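You operate a simulated robot arm through the tools that you are given. There is no shell and no other tool. Be economical: measure what you need, move in short steps, check, and stop when the job is done.

You are at the controls of a simulated robot arm. One attempt, no reset.

JOB
Put the pink four-pin coil on top of the grey cassette.

It is judged by the outcome, as a careful person would: the job done as asked, and still so three seconds after it is handed in. It fails if anything else is knocked over, pushed out of place, dropped, spilled or broken.

ROBOT AND FRAMES
A 7-joint arm with a two-finger parallel gripper, fixed in place. Base frame: the origin is at the foot of the arm, x ahead of it, y to its left, z up; the work surface is at about z = 0. Readings come in cm, degrees, newtons and seconds.
With the tool pointing down near the work surface it reaches from about 24 to 62 cm from the base axis. Its first joint turns from -66.0 to 66.0 degrees. Payload 2.6 kg.
The TCP is the grasp point between the finger pads, 3 cm short of the fingertips. In the tool frame z runs along the fingers and y along their closing line. The gripper opens to 9.4 cm. The fingers are 2.8 cm wide and 1 cm thick; the gripper's body (5 by 9.6 cm) begins 5.5 cm behind the TCP.
Orientation is told as [roll, pitch, yaw] about the base's x, y, z axes, in that order, counted from this pose: with the fingers straight down and closing along the base's y, the tool's x points along the base's -x, its y along +y and its z along -z.

CONTROLS
- The arm moves only by the tool apply_moves. Its argument "steps" is a list of rows, each a list of 7 numbers: the turn, a rotation vector about the base's x, y, z in units of 5 degrees (1.0 is 5 degrees), then the shift along the base's x, y, z in units of 40 mm (1.0 is 40 mm), then the gripper command, from -1 (shut) to 1 (fully open), values between in proportion. In form: [[rx, ry, rz, dx, dy, dz, hand], ...]. A call has 1 to 10 rows; each row shifts and turns the commanded pose from where the row before left it. A call with a number of a shift or a turn outside -1 to 1 is refused whole. A row lasts 0.2 s, in which the tool goes at most 5 cm and 8.6 degrees; a call with a longer step from one row to the next is refused whole, and so is a gripper value outside its range. Where a pose cannot be reached the arm comes as near as it can. A force on the tool above 40 N (or 10 N above the force at the start of the call, whichever is more), or a blocked arm, ends the call early, and 0.2 s more pass. Each finger travels about 7.2 cm/s and halts on what it meets, pressing with about 38 N; the grip force reading is that of the motor and also rises with nothing between the fingers. The clock runs only during rows and for 0.2 s after the last one: add rows that do not move to give the fingers time. It gives the time, the measured TCP pose, the force on the tool (base axes), the opening and the grip force at its end, in the units of the frame above (readings bear some noise).
- Cameras (640 x 400 px; columns grow to the right, rows downward): "scene" is fixed at [3.68, 46.43, 56.74]; the picture's right is [-0.54, -0.84, 0.00], its down [-0.56, 0.36, -0.75] and it looks along [0.63, -0.40, -0.67] (base axes); focal length 351 px, centre (320, 200). "wrist" rides on the gripper at [-3.7, 0, -5.8] in the tool frame; the picture's right is [0.00, -1.00, 0.00], its down [0.97, 0.00, -0.24] and it looks along [0.24, 0.00, 0.97] (tool axes); focal length 218 px, centre (320, 200). There is no depth. A picture from a camera that has moved, and an enlarged one, comes with that camera's place and axes in the base frame and with its lens. The place of the scene camera against the robot may be out by one fixed shift of up to 2.5 cm in any direction.
- capture(camera): a new picture of that camera. The clock stands still meanwhile.
- close_up(camera, box): a new picture of the part [left, top, right, bottom] of that camera's present view, enlarged. The clock stands still meanwhile.
- finish_job(): hands the job in; it is judged then, once.

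Go step by step. Nothing tells you positions but the pictures and the camera data: compare them with the known pose of the tool, close in by small moves and look again before you grip or let go. The budget is 90 turns and 42 pictures, counting those below and the enlarged ones. Unless the task says otherwise, let go and move clear before handing in, and close with one line.

The tools are called after "Emit:" as name(argument=value, ...) on one line, values as JSON. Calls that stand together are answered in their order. apply_moves: Moves the arm, as the interface text tells. Its arguments: {"type":"object","properties":{"steps":{"type":"array"}},"required":["steps"]} The other tools are called the same way: capture (camera) takes a picture; close_up (camera, box) takes an enlarged picture of a part of a camera's view; finish_job () hands the job in.

At the start:

```text
clock: 0.0
eef_pos: [32.88, 17.2, 30.62]
ee_rot: [0.0, 0.0, 0.0]
ft_force: [0.3, -0.4, -0.7]
grip_width: 9.41
finger_force: 0.1
```

scene: 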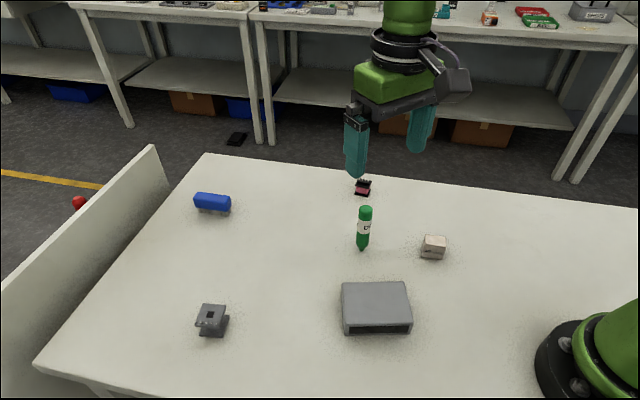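
wrist: 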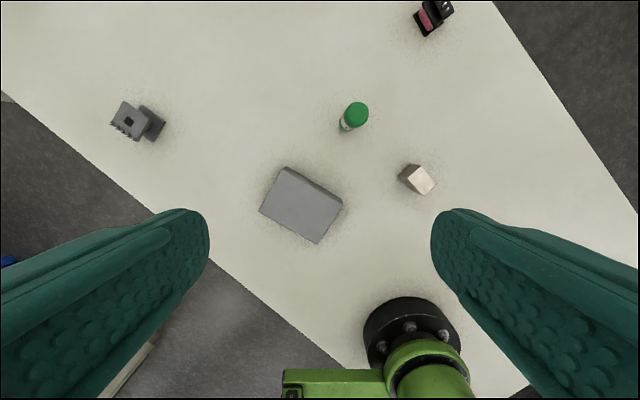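

The pink coil seems to be the small pink and black part near x≈54, y≈1.5. The grey cassette is the box near x≈28, y≈20. I'll take enlarged pictures of both.

Emit:
close_up(camera="scene", box=[323, 162, 403, 212])

Emit:
close_up(camera="scene", box=[316, 260, 444, 340])

Emit:
close_up(camera="wrist", box=[384, 0, 480, 60])

```text
8.00 times, centred on (363, 187) of scene
camera zoom: at [3.68, 46.43, 56.74], right [-0.54, -0.84, 0.0], down [-0.56, 0.36, -0.75], along [0.63, -0.4, -0.67], focal length 2808 px, centre (-24, 304)
```

zoom: 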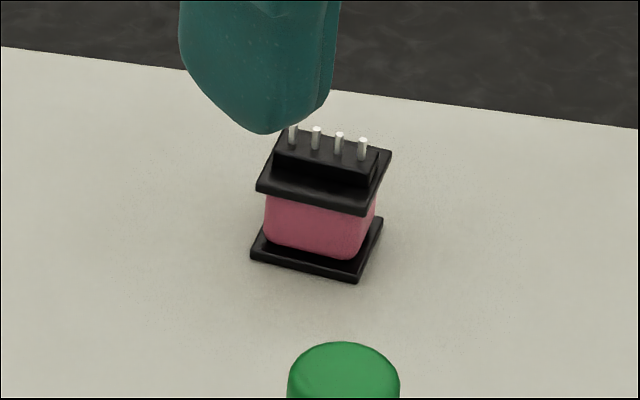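

```text
5.00 times, centred on (380, 300) of scene
camera zoom: at [3.68, 46.43, 56.74], right [-0.54, -0.84, 0.0], down [-0.56, 0.36, -0.75], along [0.63, -0.4, -0.67], focal length 1755 px, centre (20, -300)
```

zoom: 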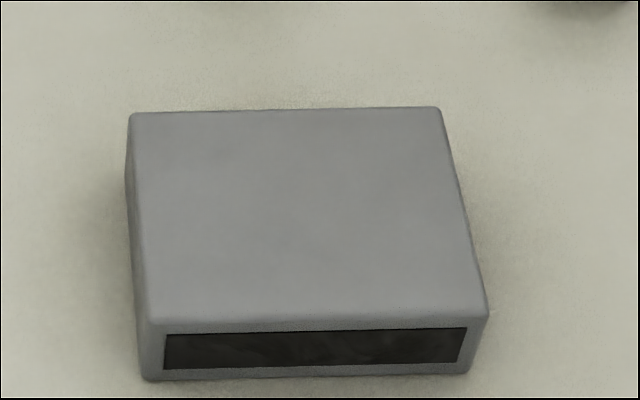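

```text
6.67 times, centred on (432, 30) of wrist
camera zoom: at [36.67, 17.19, 36.45], right [0.0, -1.0, 0.0], down [-0.97, 0.0, 0.24], along [-0.24, 0.0, -0.97], focal length 1455 px, centre (-427, 1333)
```

zoom: 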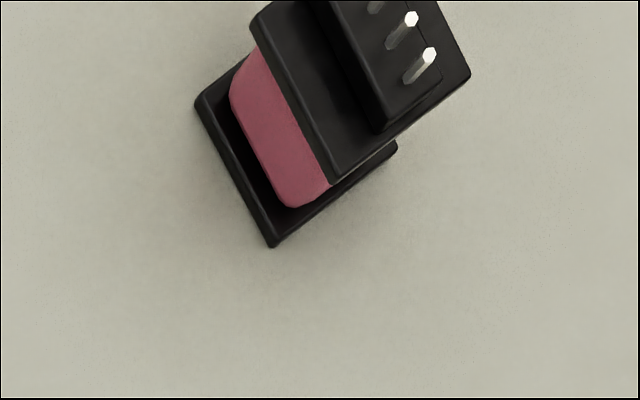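

Upright coil with flanges and its pins on top. I'll move over it at a safe height to measure it.

Emit:
apply_moves(steps=[[0, 0, 0, 0.71, -0.65, -0.44, 1], [0, 0, 0, 0.71, -0.65, -0.44, 1], [0, 0, 0, 0.71, -0.65, -0.44, 1], [0, 0, 0, 0.71, -0.65, -0.44, 1], [0, 0, 0, 0.71, -0.65, -0.44, 1], [0, 0, 0, 0.71, -0.65, -0.44, 1], [0, 0, 0, 0, 0, 0, 1]])

Emit:
capture(camera="wrist")

```text
clock: 1.6
eef_pos: [49.96, 1.2, 20.17]
ee_rot: [0.1, 0.0, -0.1]
ft_force: [-0.3, 0.9, 0.6]
grip_width: 9.41
finger_force: 0.1
```

```text
36 pictures are left
camera wrist: at [53.78, 1.25, 26.05], right [0.0, -1.0, 0.0], down [-0.97, 0.0, 0.24], along [-0.24, 0.0, -0.97], focal length 218 px, centre (320, 200)
```

wrist: 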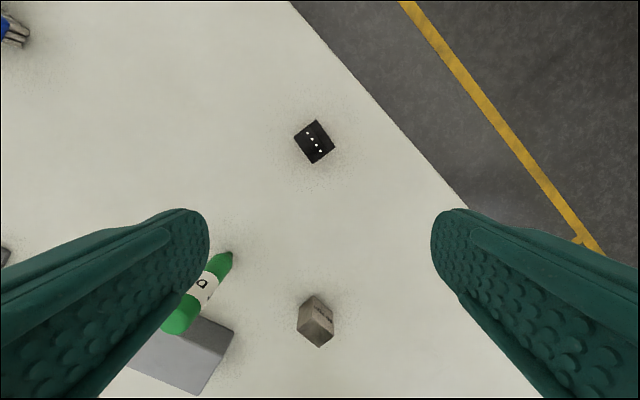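

Emit:
close_up(camera="wrist", box=[274, 110, 354, 160])

Emit:
close_up(camera="scene", box=[299, 140, 427, 220])

```text
8.00 times, centred on (314, 135) of wrist
camera zoom: at [53.78, 1.25, 26.05], right [0.0, -1.0, 0.0], down [-0.97, 0.0, 0.24], along [-0.24, 0.0, -0.97], focal length 1746 px, centre (368, 720)
```

zoom: 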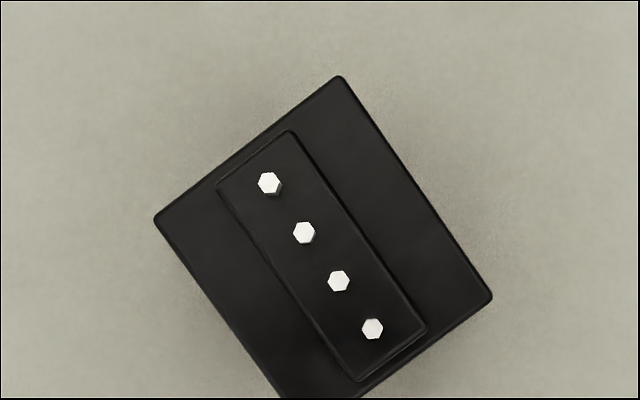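

```text
5.00 times, centred on (363, 180) of scene
camera zoom: at [3.68, 46.43, 56.74], right [-0.54, -0.84, 0.0], down [-0.56, 0.36, -0.75], along [0.63, -0.4, -0.67], focal length 1755 px, centre (105, 300)
```

zoom: 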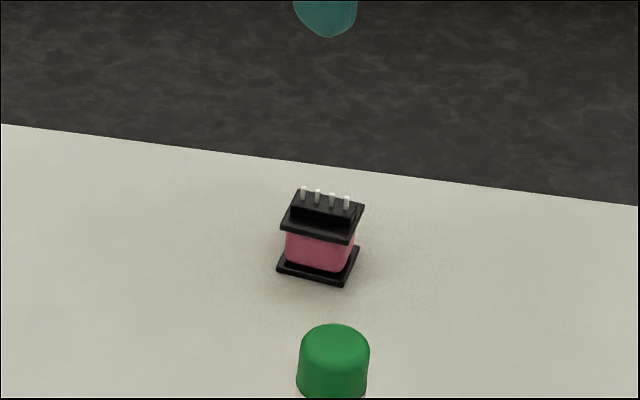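

The coil is centred near (54.15, 1.83). Its top flange is about 3.0 × 3.4 cm at z≈2.9, with the pin row along about 36°. I'll turn the gripper +36° and come down above it.

Emit:
apply_moves(steps=[[0, 0, 0.9, 0.131, 0.02, -0.3, 1], [0, 0, 0.9, 0.131, 0.02, -0.3, 1], [0, 0, 0.9, 0.131, 0.02, -0.3, 1], [0, 0, 0.9, 0.131, 0.02, -0.3, 1], [0, 0, 0.9, 0.131, 0.02, -0.3, 1], [0, 0, 0.9, 0.131, 0.02, -0.3, 1], [0, 0, 0.9, 0.131, 0.02, -0.3, 1], [0, 0, 0.9, 0.131, 0.02, -0.3, 1], [0, 0, 0, 0, 0, 0, 1]])

Emit:
capture(camera="wrist")

```text
clock: 3.6
eef_pos: [54.27, 2.03, 10.28]
ee_rot: [-0.1, 0.0, 35.9]
ft_force: [-0.7, 0.3, -0.1]
grip_width: 9.42
finger_force: 0.1
```

```text
33 pictures are left
camera wrist: at [57.28, 4.33, 16.15], right [0.59, -0.81, 0.0], down [-0.79, -0.57, 0.24], along [-0.19, -0.14, -0.97], focal length 218 px, centre (320, 200)
```

wrist: 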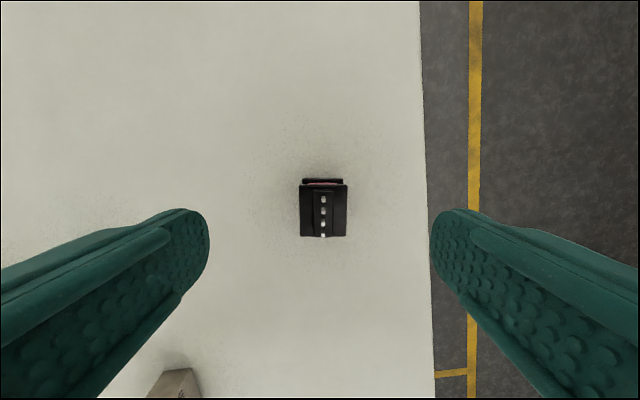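

Well aligned, about 0.2 cm off in y. I'll go down to z≈3.5 so the tips are just above the table, then check.

Emit:
apply_moves(steps=[[0, 0, 0, 0, -0.05, -0.42, 1], [0, 0, 0, 0, 0, -0.42, 1], [0, 0, 0, 0, 0, -0.42, 1], [0, 0, 0, 0, 0, -0.4, 1], [0, 0, 0, 0, 0, 0, 1]])

Emit:
capture(camera="wrist")

Emit:
close_up(camera="scene", box=[299, 140, 427, 220])

```text
clock: 4.8
eef_pos: [54.06, 1.93, 3.89]
ee_rot: [0.0, -0.1, 36.0]
ft_force: [-0.8, 0.3, 0.1]
grip_width: 9.39
finger_force: 0.0
```

```text
32 pictures are left
camera wrist: at [57.07, 4.16, 9.66], right [0.59, -0.81, 0.0], down [-0.79, -0.57, 0.24], along [-0.19, -0.14, -0.97], focal length 218 px, centre (320, 200)
```

wrist: 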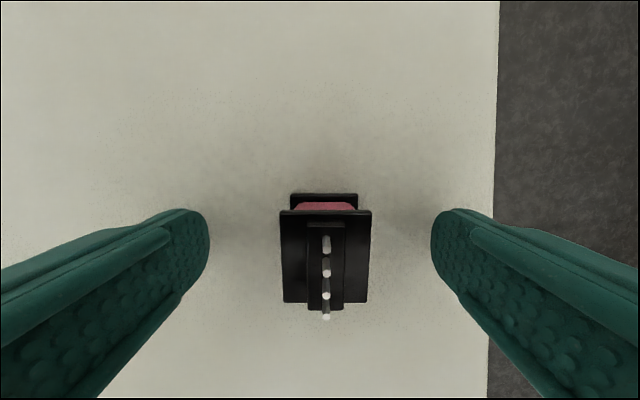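

```text
5.00 times, centred on (363, 180) of scene
camera zoom: at [3.68, 46.43, 56.74], right [-0.54, -0.84, 0.0], down [-0.56, 0.36, -0.75], along [0.63, -0.4, -0.67], focal length 1755 px, centre (105, 300)
```

zoom: 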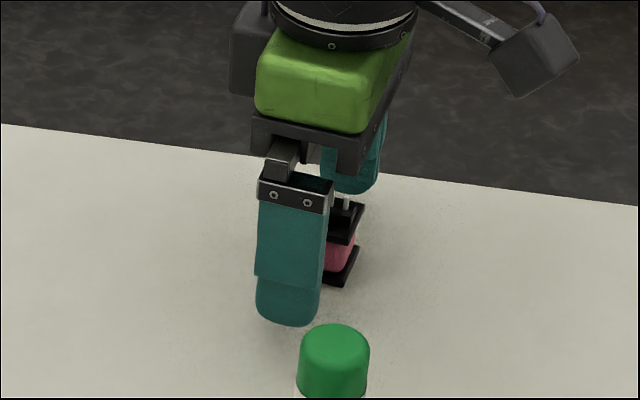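

Nearly centred. I'll trim +0.2 cm in x, drop slightly and close on the flanges.

Emit:
apply_moves(steps=[[0, 0, 0, 0.05, -0.03, -0.1, 1], [0, 0, 0, 0, 0, 0, 1], [0, 0, 0, 0, 0, 0, -1], [0, 0, 0, 0, 0, 0, -1], [0, 0, 0, 0, 0, 0, -1], [0, 0, 0, 0, 0, 0, -1], [0, 0, 0, 0, 0, 0, -1]])

Emit:
capture(camera="wrist")

```text
clock: 6.4
eef_pos: [54.33, 1.84, 3.48]
ee_rot: [-0.2, -0.1, 36.0]
ft_force: [-0.1, -0.1, 8.3]
grip_width: 2.88
finger_force: 37.9
```

```text
30 pictures are left
camera wrist: at [57.37, 4.08, 9.33], right [0.59, -0.81, 0.0], down [-0.79, -0.57, 0.24], along [-0.19, -0.14, -0.97], focal length 218 px, centre (320, 200)
```

wrist: 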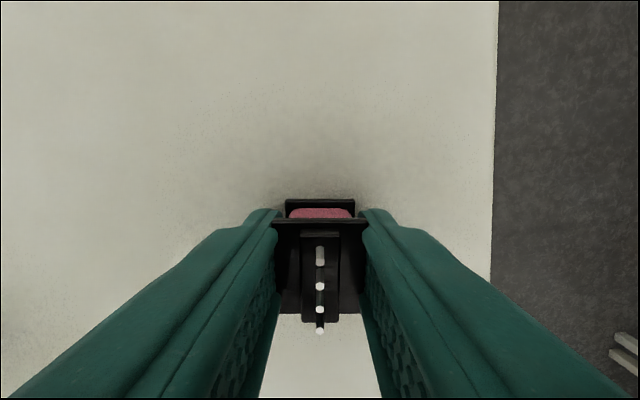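

Gripped at 2.88 cm. I'll lift it.

Emit:
apply_moves(steps=[[0, 0, 0, 0, 0, 0.25, -1], [0, 0, 0, 0, 0, 0.5, -1], [0, 0, 0, 0, 0, 0.75, -1], [0, 0, 0, 0, 0, 1, -1], [0, 0, 0, 0, 0, 1, -1], [0, 0, 0, 0, 0, 0.5, -1], [0, 0, 0, 0, 0, 0, -1]])

Emit:
capture(camera="wrist")

Emit:
capture(camera="scene")

```text
clock: 8.0
eef_pos: [54.22, 1.96, 19.27]
ee_rot: [0.1, 0.0, 35.9]
ft_force: [-0.4, -0.1, -1.3]
grip_width: 2.91
finger_force: 38.5
```

```text
29 pictures are left
camera wrist: at [57.32, 4.21, 25.19], right [0.59, -0.81, 0.0], down [-0.79, -0.57, 0.24], along [-0.19, -0.14, -0.97], focal length 218 px, centre (320, 200)
```

wrist: 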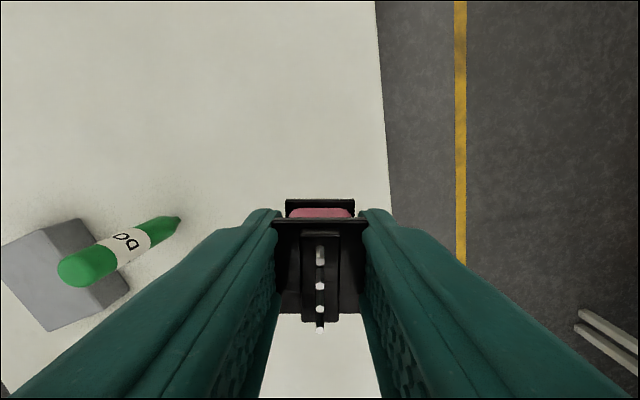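

```text
28 pictures are left
```

scene: 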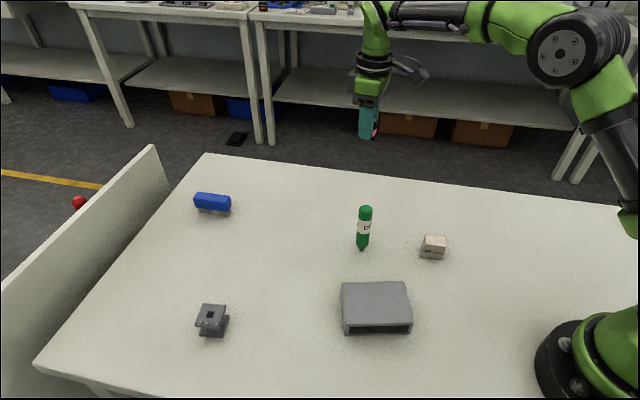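

The coil is held securely and nothing else moved. I'll carry it high, clear of the marker (top at z≈11), to just short of the cassette and measure that.

Emit:
apply_moves(steps=[[0, 0, 0, -0.4, 0.2, 0.5, -1], [0, 0, 0, -0.8, 0.4, 0, -1], [0, 0, 0, -0.8, 0.4, 0, -1], [0, 0, 0, -0.8, 0.4, 0, -1], [0, 0, 0, -0.8, 0.4, 0, -1], [0, 0, 0, -0.8, 0.4, 0, -1], [0, 0, 0, -0.8, 0.4, 0, -1], [0, 0, 0, -0.8, 0.4, 0, -1], [0, 0, 0, -0.8, 0.4, 0, -1], [0, 0, 0, -0.8, 0.4, 0, -1]])

Emit:
capture(camera="wrist")

```text
clock: 10.2
eef_pos: [24.11, 17.01, 21.39]
ee_rot: [0.1, 0.0, 35.9]
ft_force: [0.0, -0.1, -0.7]
grip_width: 2.9
finger_force: 37.7
```

```text
27 pictures are left
camera wrist: at [27.13, 19.3, 27.19], right [0.59, -0.81, 0.0], down [-0.79, -0.57, 0.24], along [-0.19, -0.14, -0.97], focal length 218 px, centre (320, 200)
```

wrist: 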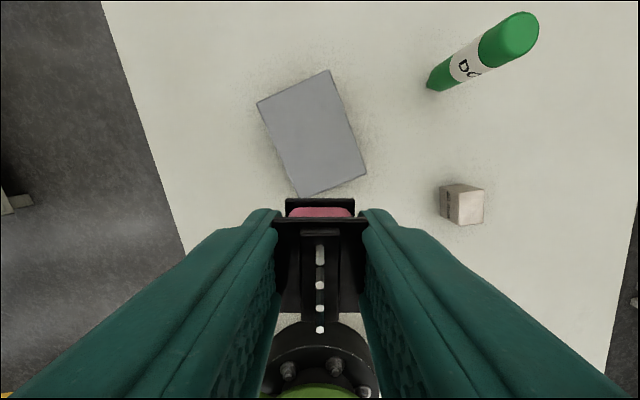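

The cassette centre is about (27.5, 20.3), which agrees with the earlier view. I'll move over it and come down part way.

Emit:
apply_moves(steps=[[0, 0, 0, 0.42, 0.41, 0, -1], [0, 0, 0, 0.42, 0.41, 0, -1], [0, 0, 0, 0, 0, -0.6, -1], [0, 0, 0, 0, 0, -0.7, -1], [0, 0, 0, 0, 0, -0.7, -1], [0, 0, 0, 0, 0, -0.7, -1], [0, 0, 0, 0, 0, 0, -1]])

Emit:
close_up(camera="scene", box=[276, 220, 468, 340])

Emit:
capture(camera="wrist")

```text
clock: 11.8
eef_pos: [27.26, 20.23, 10.65]
ee_rot: [-0.1, 0.0, 36.0]
ft_force: [0.1, -0.6, -0.6]
grip_width: 2.88
finger_force: 37.8
```

```text
3.33 times, centred on (372, 280) of scene
camera zoom: at [3.68, 46.43, 56.73], right [-0.54, -0.84, 0.0], down [-0.56, 0.36, -0.75], along [0.63, -0.4, -0.67], focal length 1170 px, centre (147, -67)
```

zoom: 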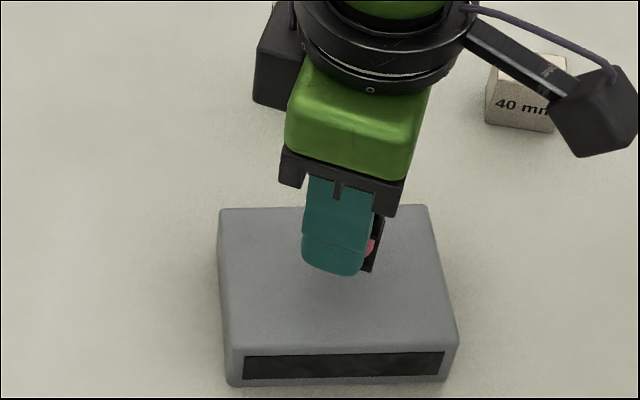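

```text
25 pictures are left
camera wrist: at [30.25, 22.53, 16.53], right [0.59, -0.81, 0.0], down [-0.79, -0.57, 0.24], along [-0.19, -0.14, -0.97], focal length 218 px, centre (320, 200)
```

wrist: 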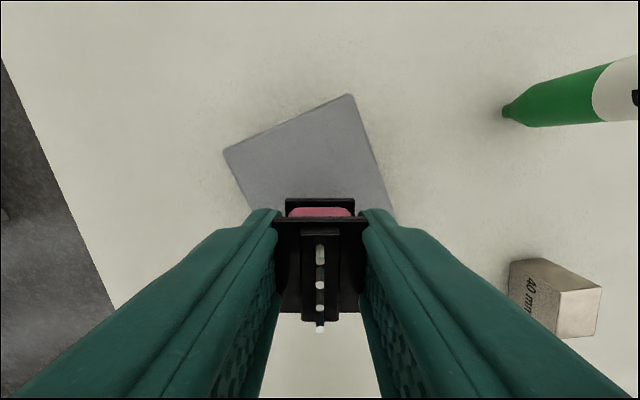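

Well placed. The cassette top comes out at roughly 2.4–3 cm, so contact should be near TCP z≈6–6.5. I'll descend to about 7 and check.

Emit:
apply_moves(steps=[[0, 0, 0, 0, 0, -0.4, -1], [0, 0, 0, 0, 0, -0.35, -1], [0, 0, 0, 0, 0, -0.12, -1], [0, 0, 0, 0, 0, 0, -1]])

Emit:
close_up(camera="scene", box=[324, 260, 420, 320])

```text
clock: 12.7
eef_pos: [27.5, 20.34, 7.6]
ee_rot: [0.0, -0.3, 35.8]
ft_force: [-1.9, -1.8, 8.6]
grip_width: 2.89
finger_force: 38.4
stopped in row 4: the force on the tool passed its limit (the readings are from after the stop); the commanded pose is now the measured one
```

```text
6.67 times, centred on (372, 290) of scene
camera zoom: at [3.67, 46.43, 56.74], right [-0.54, -0.84, 0.0], down [-0.56, 0.36, -0.75], along [0.63, -0.4, -0.67], focal length 2340 px, centre (-27, -400)
```

zoom: 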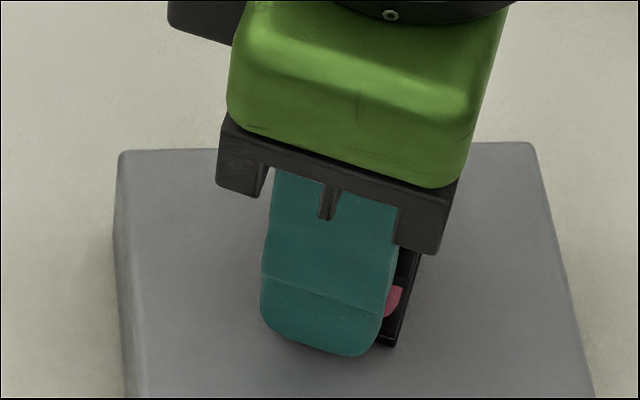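

Contact came at z≈7.6, so the cassette top is at about z≈4. I'll hold still and check the force and the view.

Emit:
apply_moves(steps=[[0, 0, 0, 0, 0, 0, -1], [0, 0, 0, 0, 0, 0, -1]])

Emit:
capture(camera="wrist")

```text
clock: 13.3
eef_pos: [27.49, 20.39, 7.52]
ee_rot: [0.0, -0.3, 36.0]
ft_force: [-1.3, -1.3, 11.2]
grip_width: 2.87
finger_force: 37.9
```

```text
23 pictures are left
camera wrist: at [30.45, 22.63, 13.35], right [0.59, -0.81, 0.0], down [-0.79, -0.57, 0.24], along [-0.19, -0.14, -0.97], focal length 218 px, centre (320, 200)
```

wrist: 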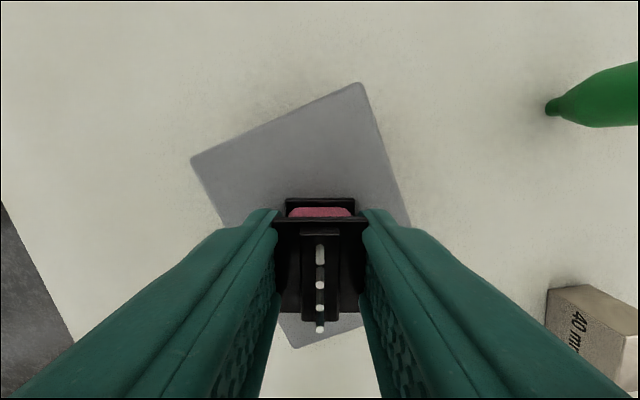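

The coil rests on the cassette with the force steady and good margins all round. I'll open gently and go straight up.

Emit:
apply_moves(steps=[[0, 0, 0, 0, 0, 0, -0.2], [0, 0, 0, 0, 0, 0, 0.3], [0, 0, 0, 0, 0, 0, 0.6], [0, 0, 0, 0, 0, 0, 0.6], [0, 0, 0, 0, 0, 0.3, 0.6], [0, 0, 0, 0, 0, 0.7, 0.6], [0, 0, 0, 0, 0, 1, 0.6], [0, 0, 0, 0, 0, 1, 0.6], [0, 0, 0, 0, 0, 0.5, 0.6], [0, 0, 0, 0, 0, 0, 0.6]])

Emit:
capture(camera="scene")

Emit:
capture(camera="wrist")

```text
clock: 15.5
eef_pos: [27.25, 20.5, 21.45]
ee_rot: [0.1, -0.1, 36.0]
ft_force: [-0.3, 0.4, 0.4]
grip_width: 7.53
finger_force: 0.1
```

```text
22 pictures are left
```

scene: 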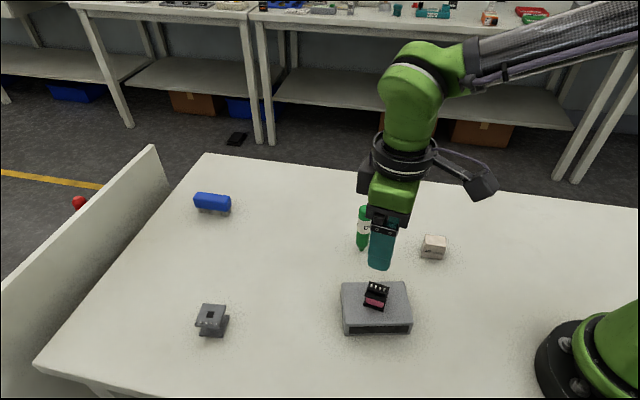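

```text
21 pictures are left
camera wrist: at [30.33, 22.62, 27.32], right [0.59, -0.81, 0.0], down [-0.79, -0.57, 0.24], along [-0.19, -0.14, -0.97], focal length 218 px, centre (320, 200)
```

wrist: 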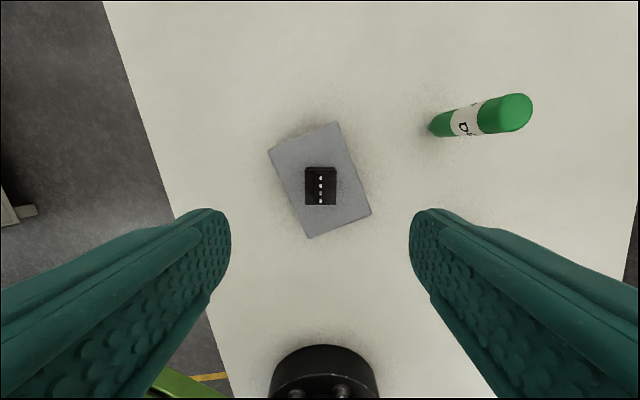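

The coil stands upright in the middle of the cassette, the gripper is clear, and nothing else has moved. I'm handing in the job.

Emit:
finish_job()

```text
The job is handed in.
```

The pink four-pin coil is standing upright on top of the grey cassette; I let go, moved the arm clear and handed the job in.
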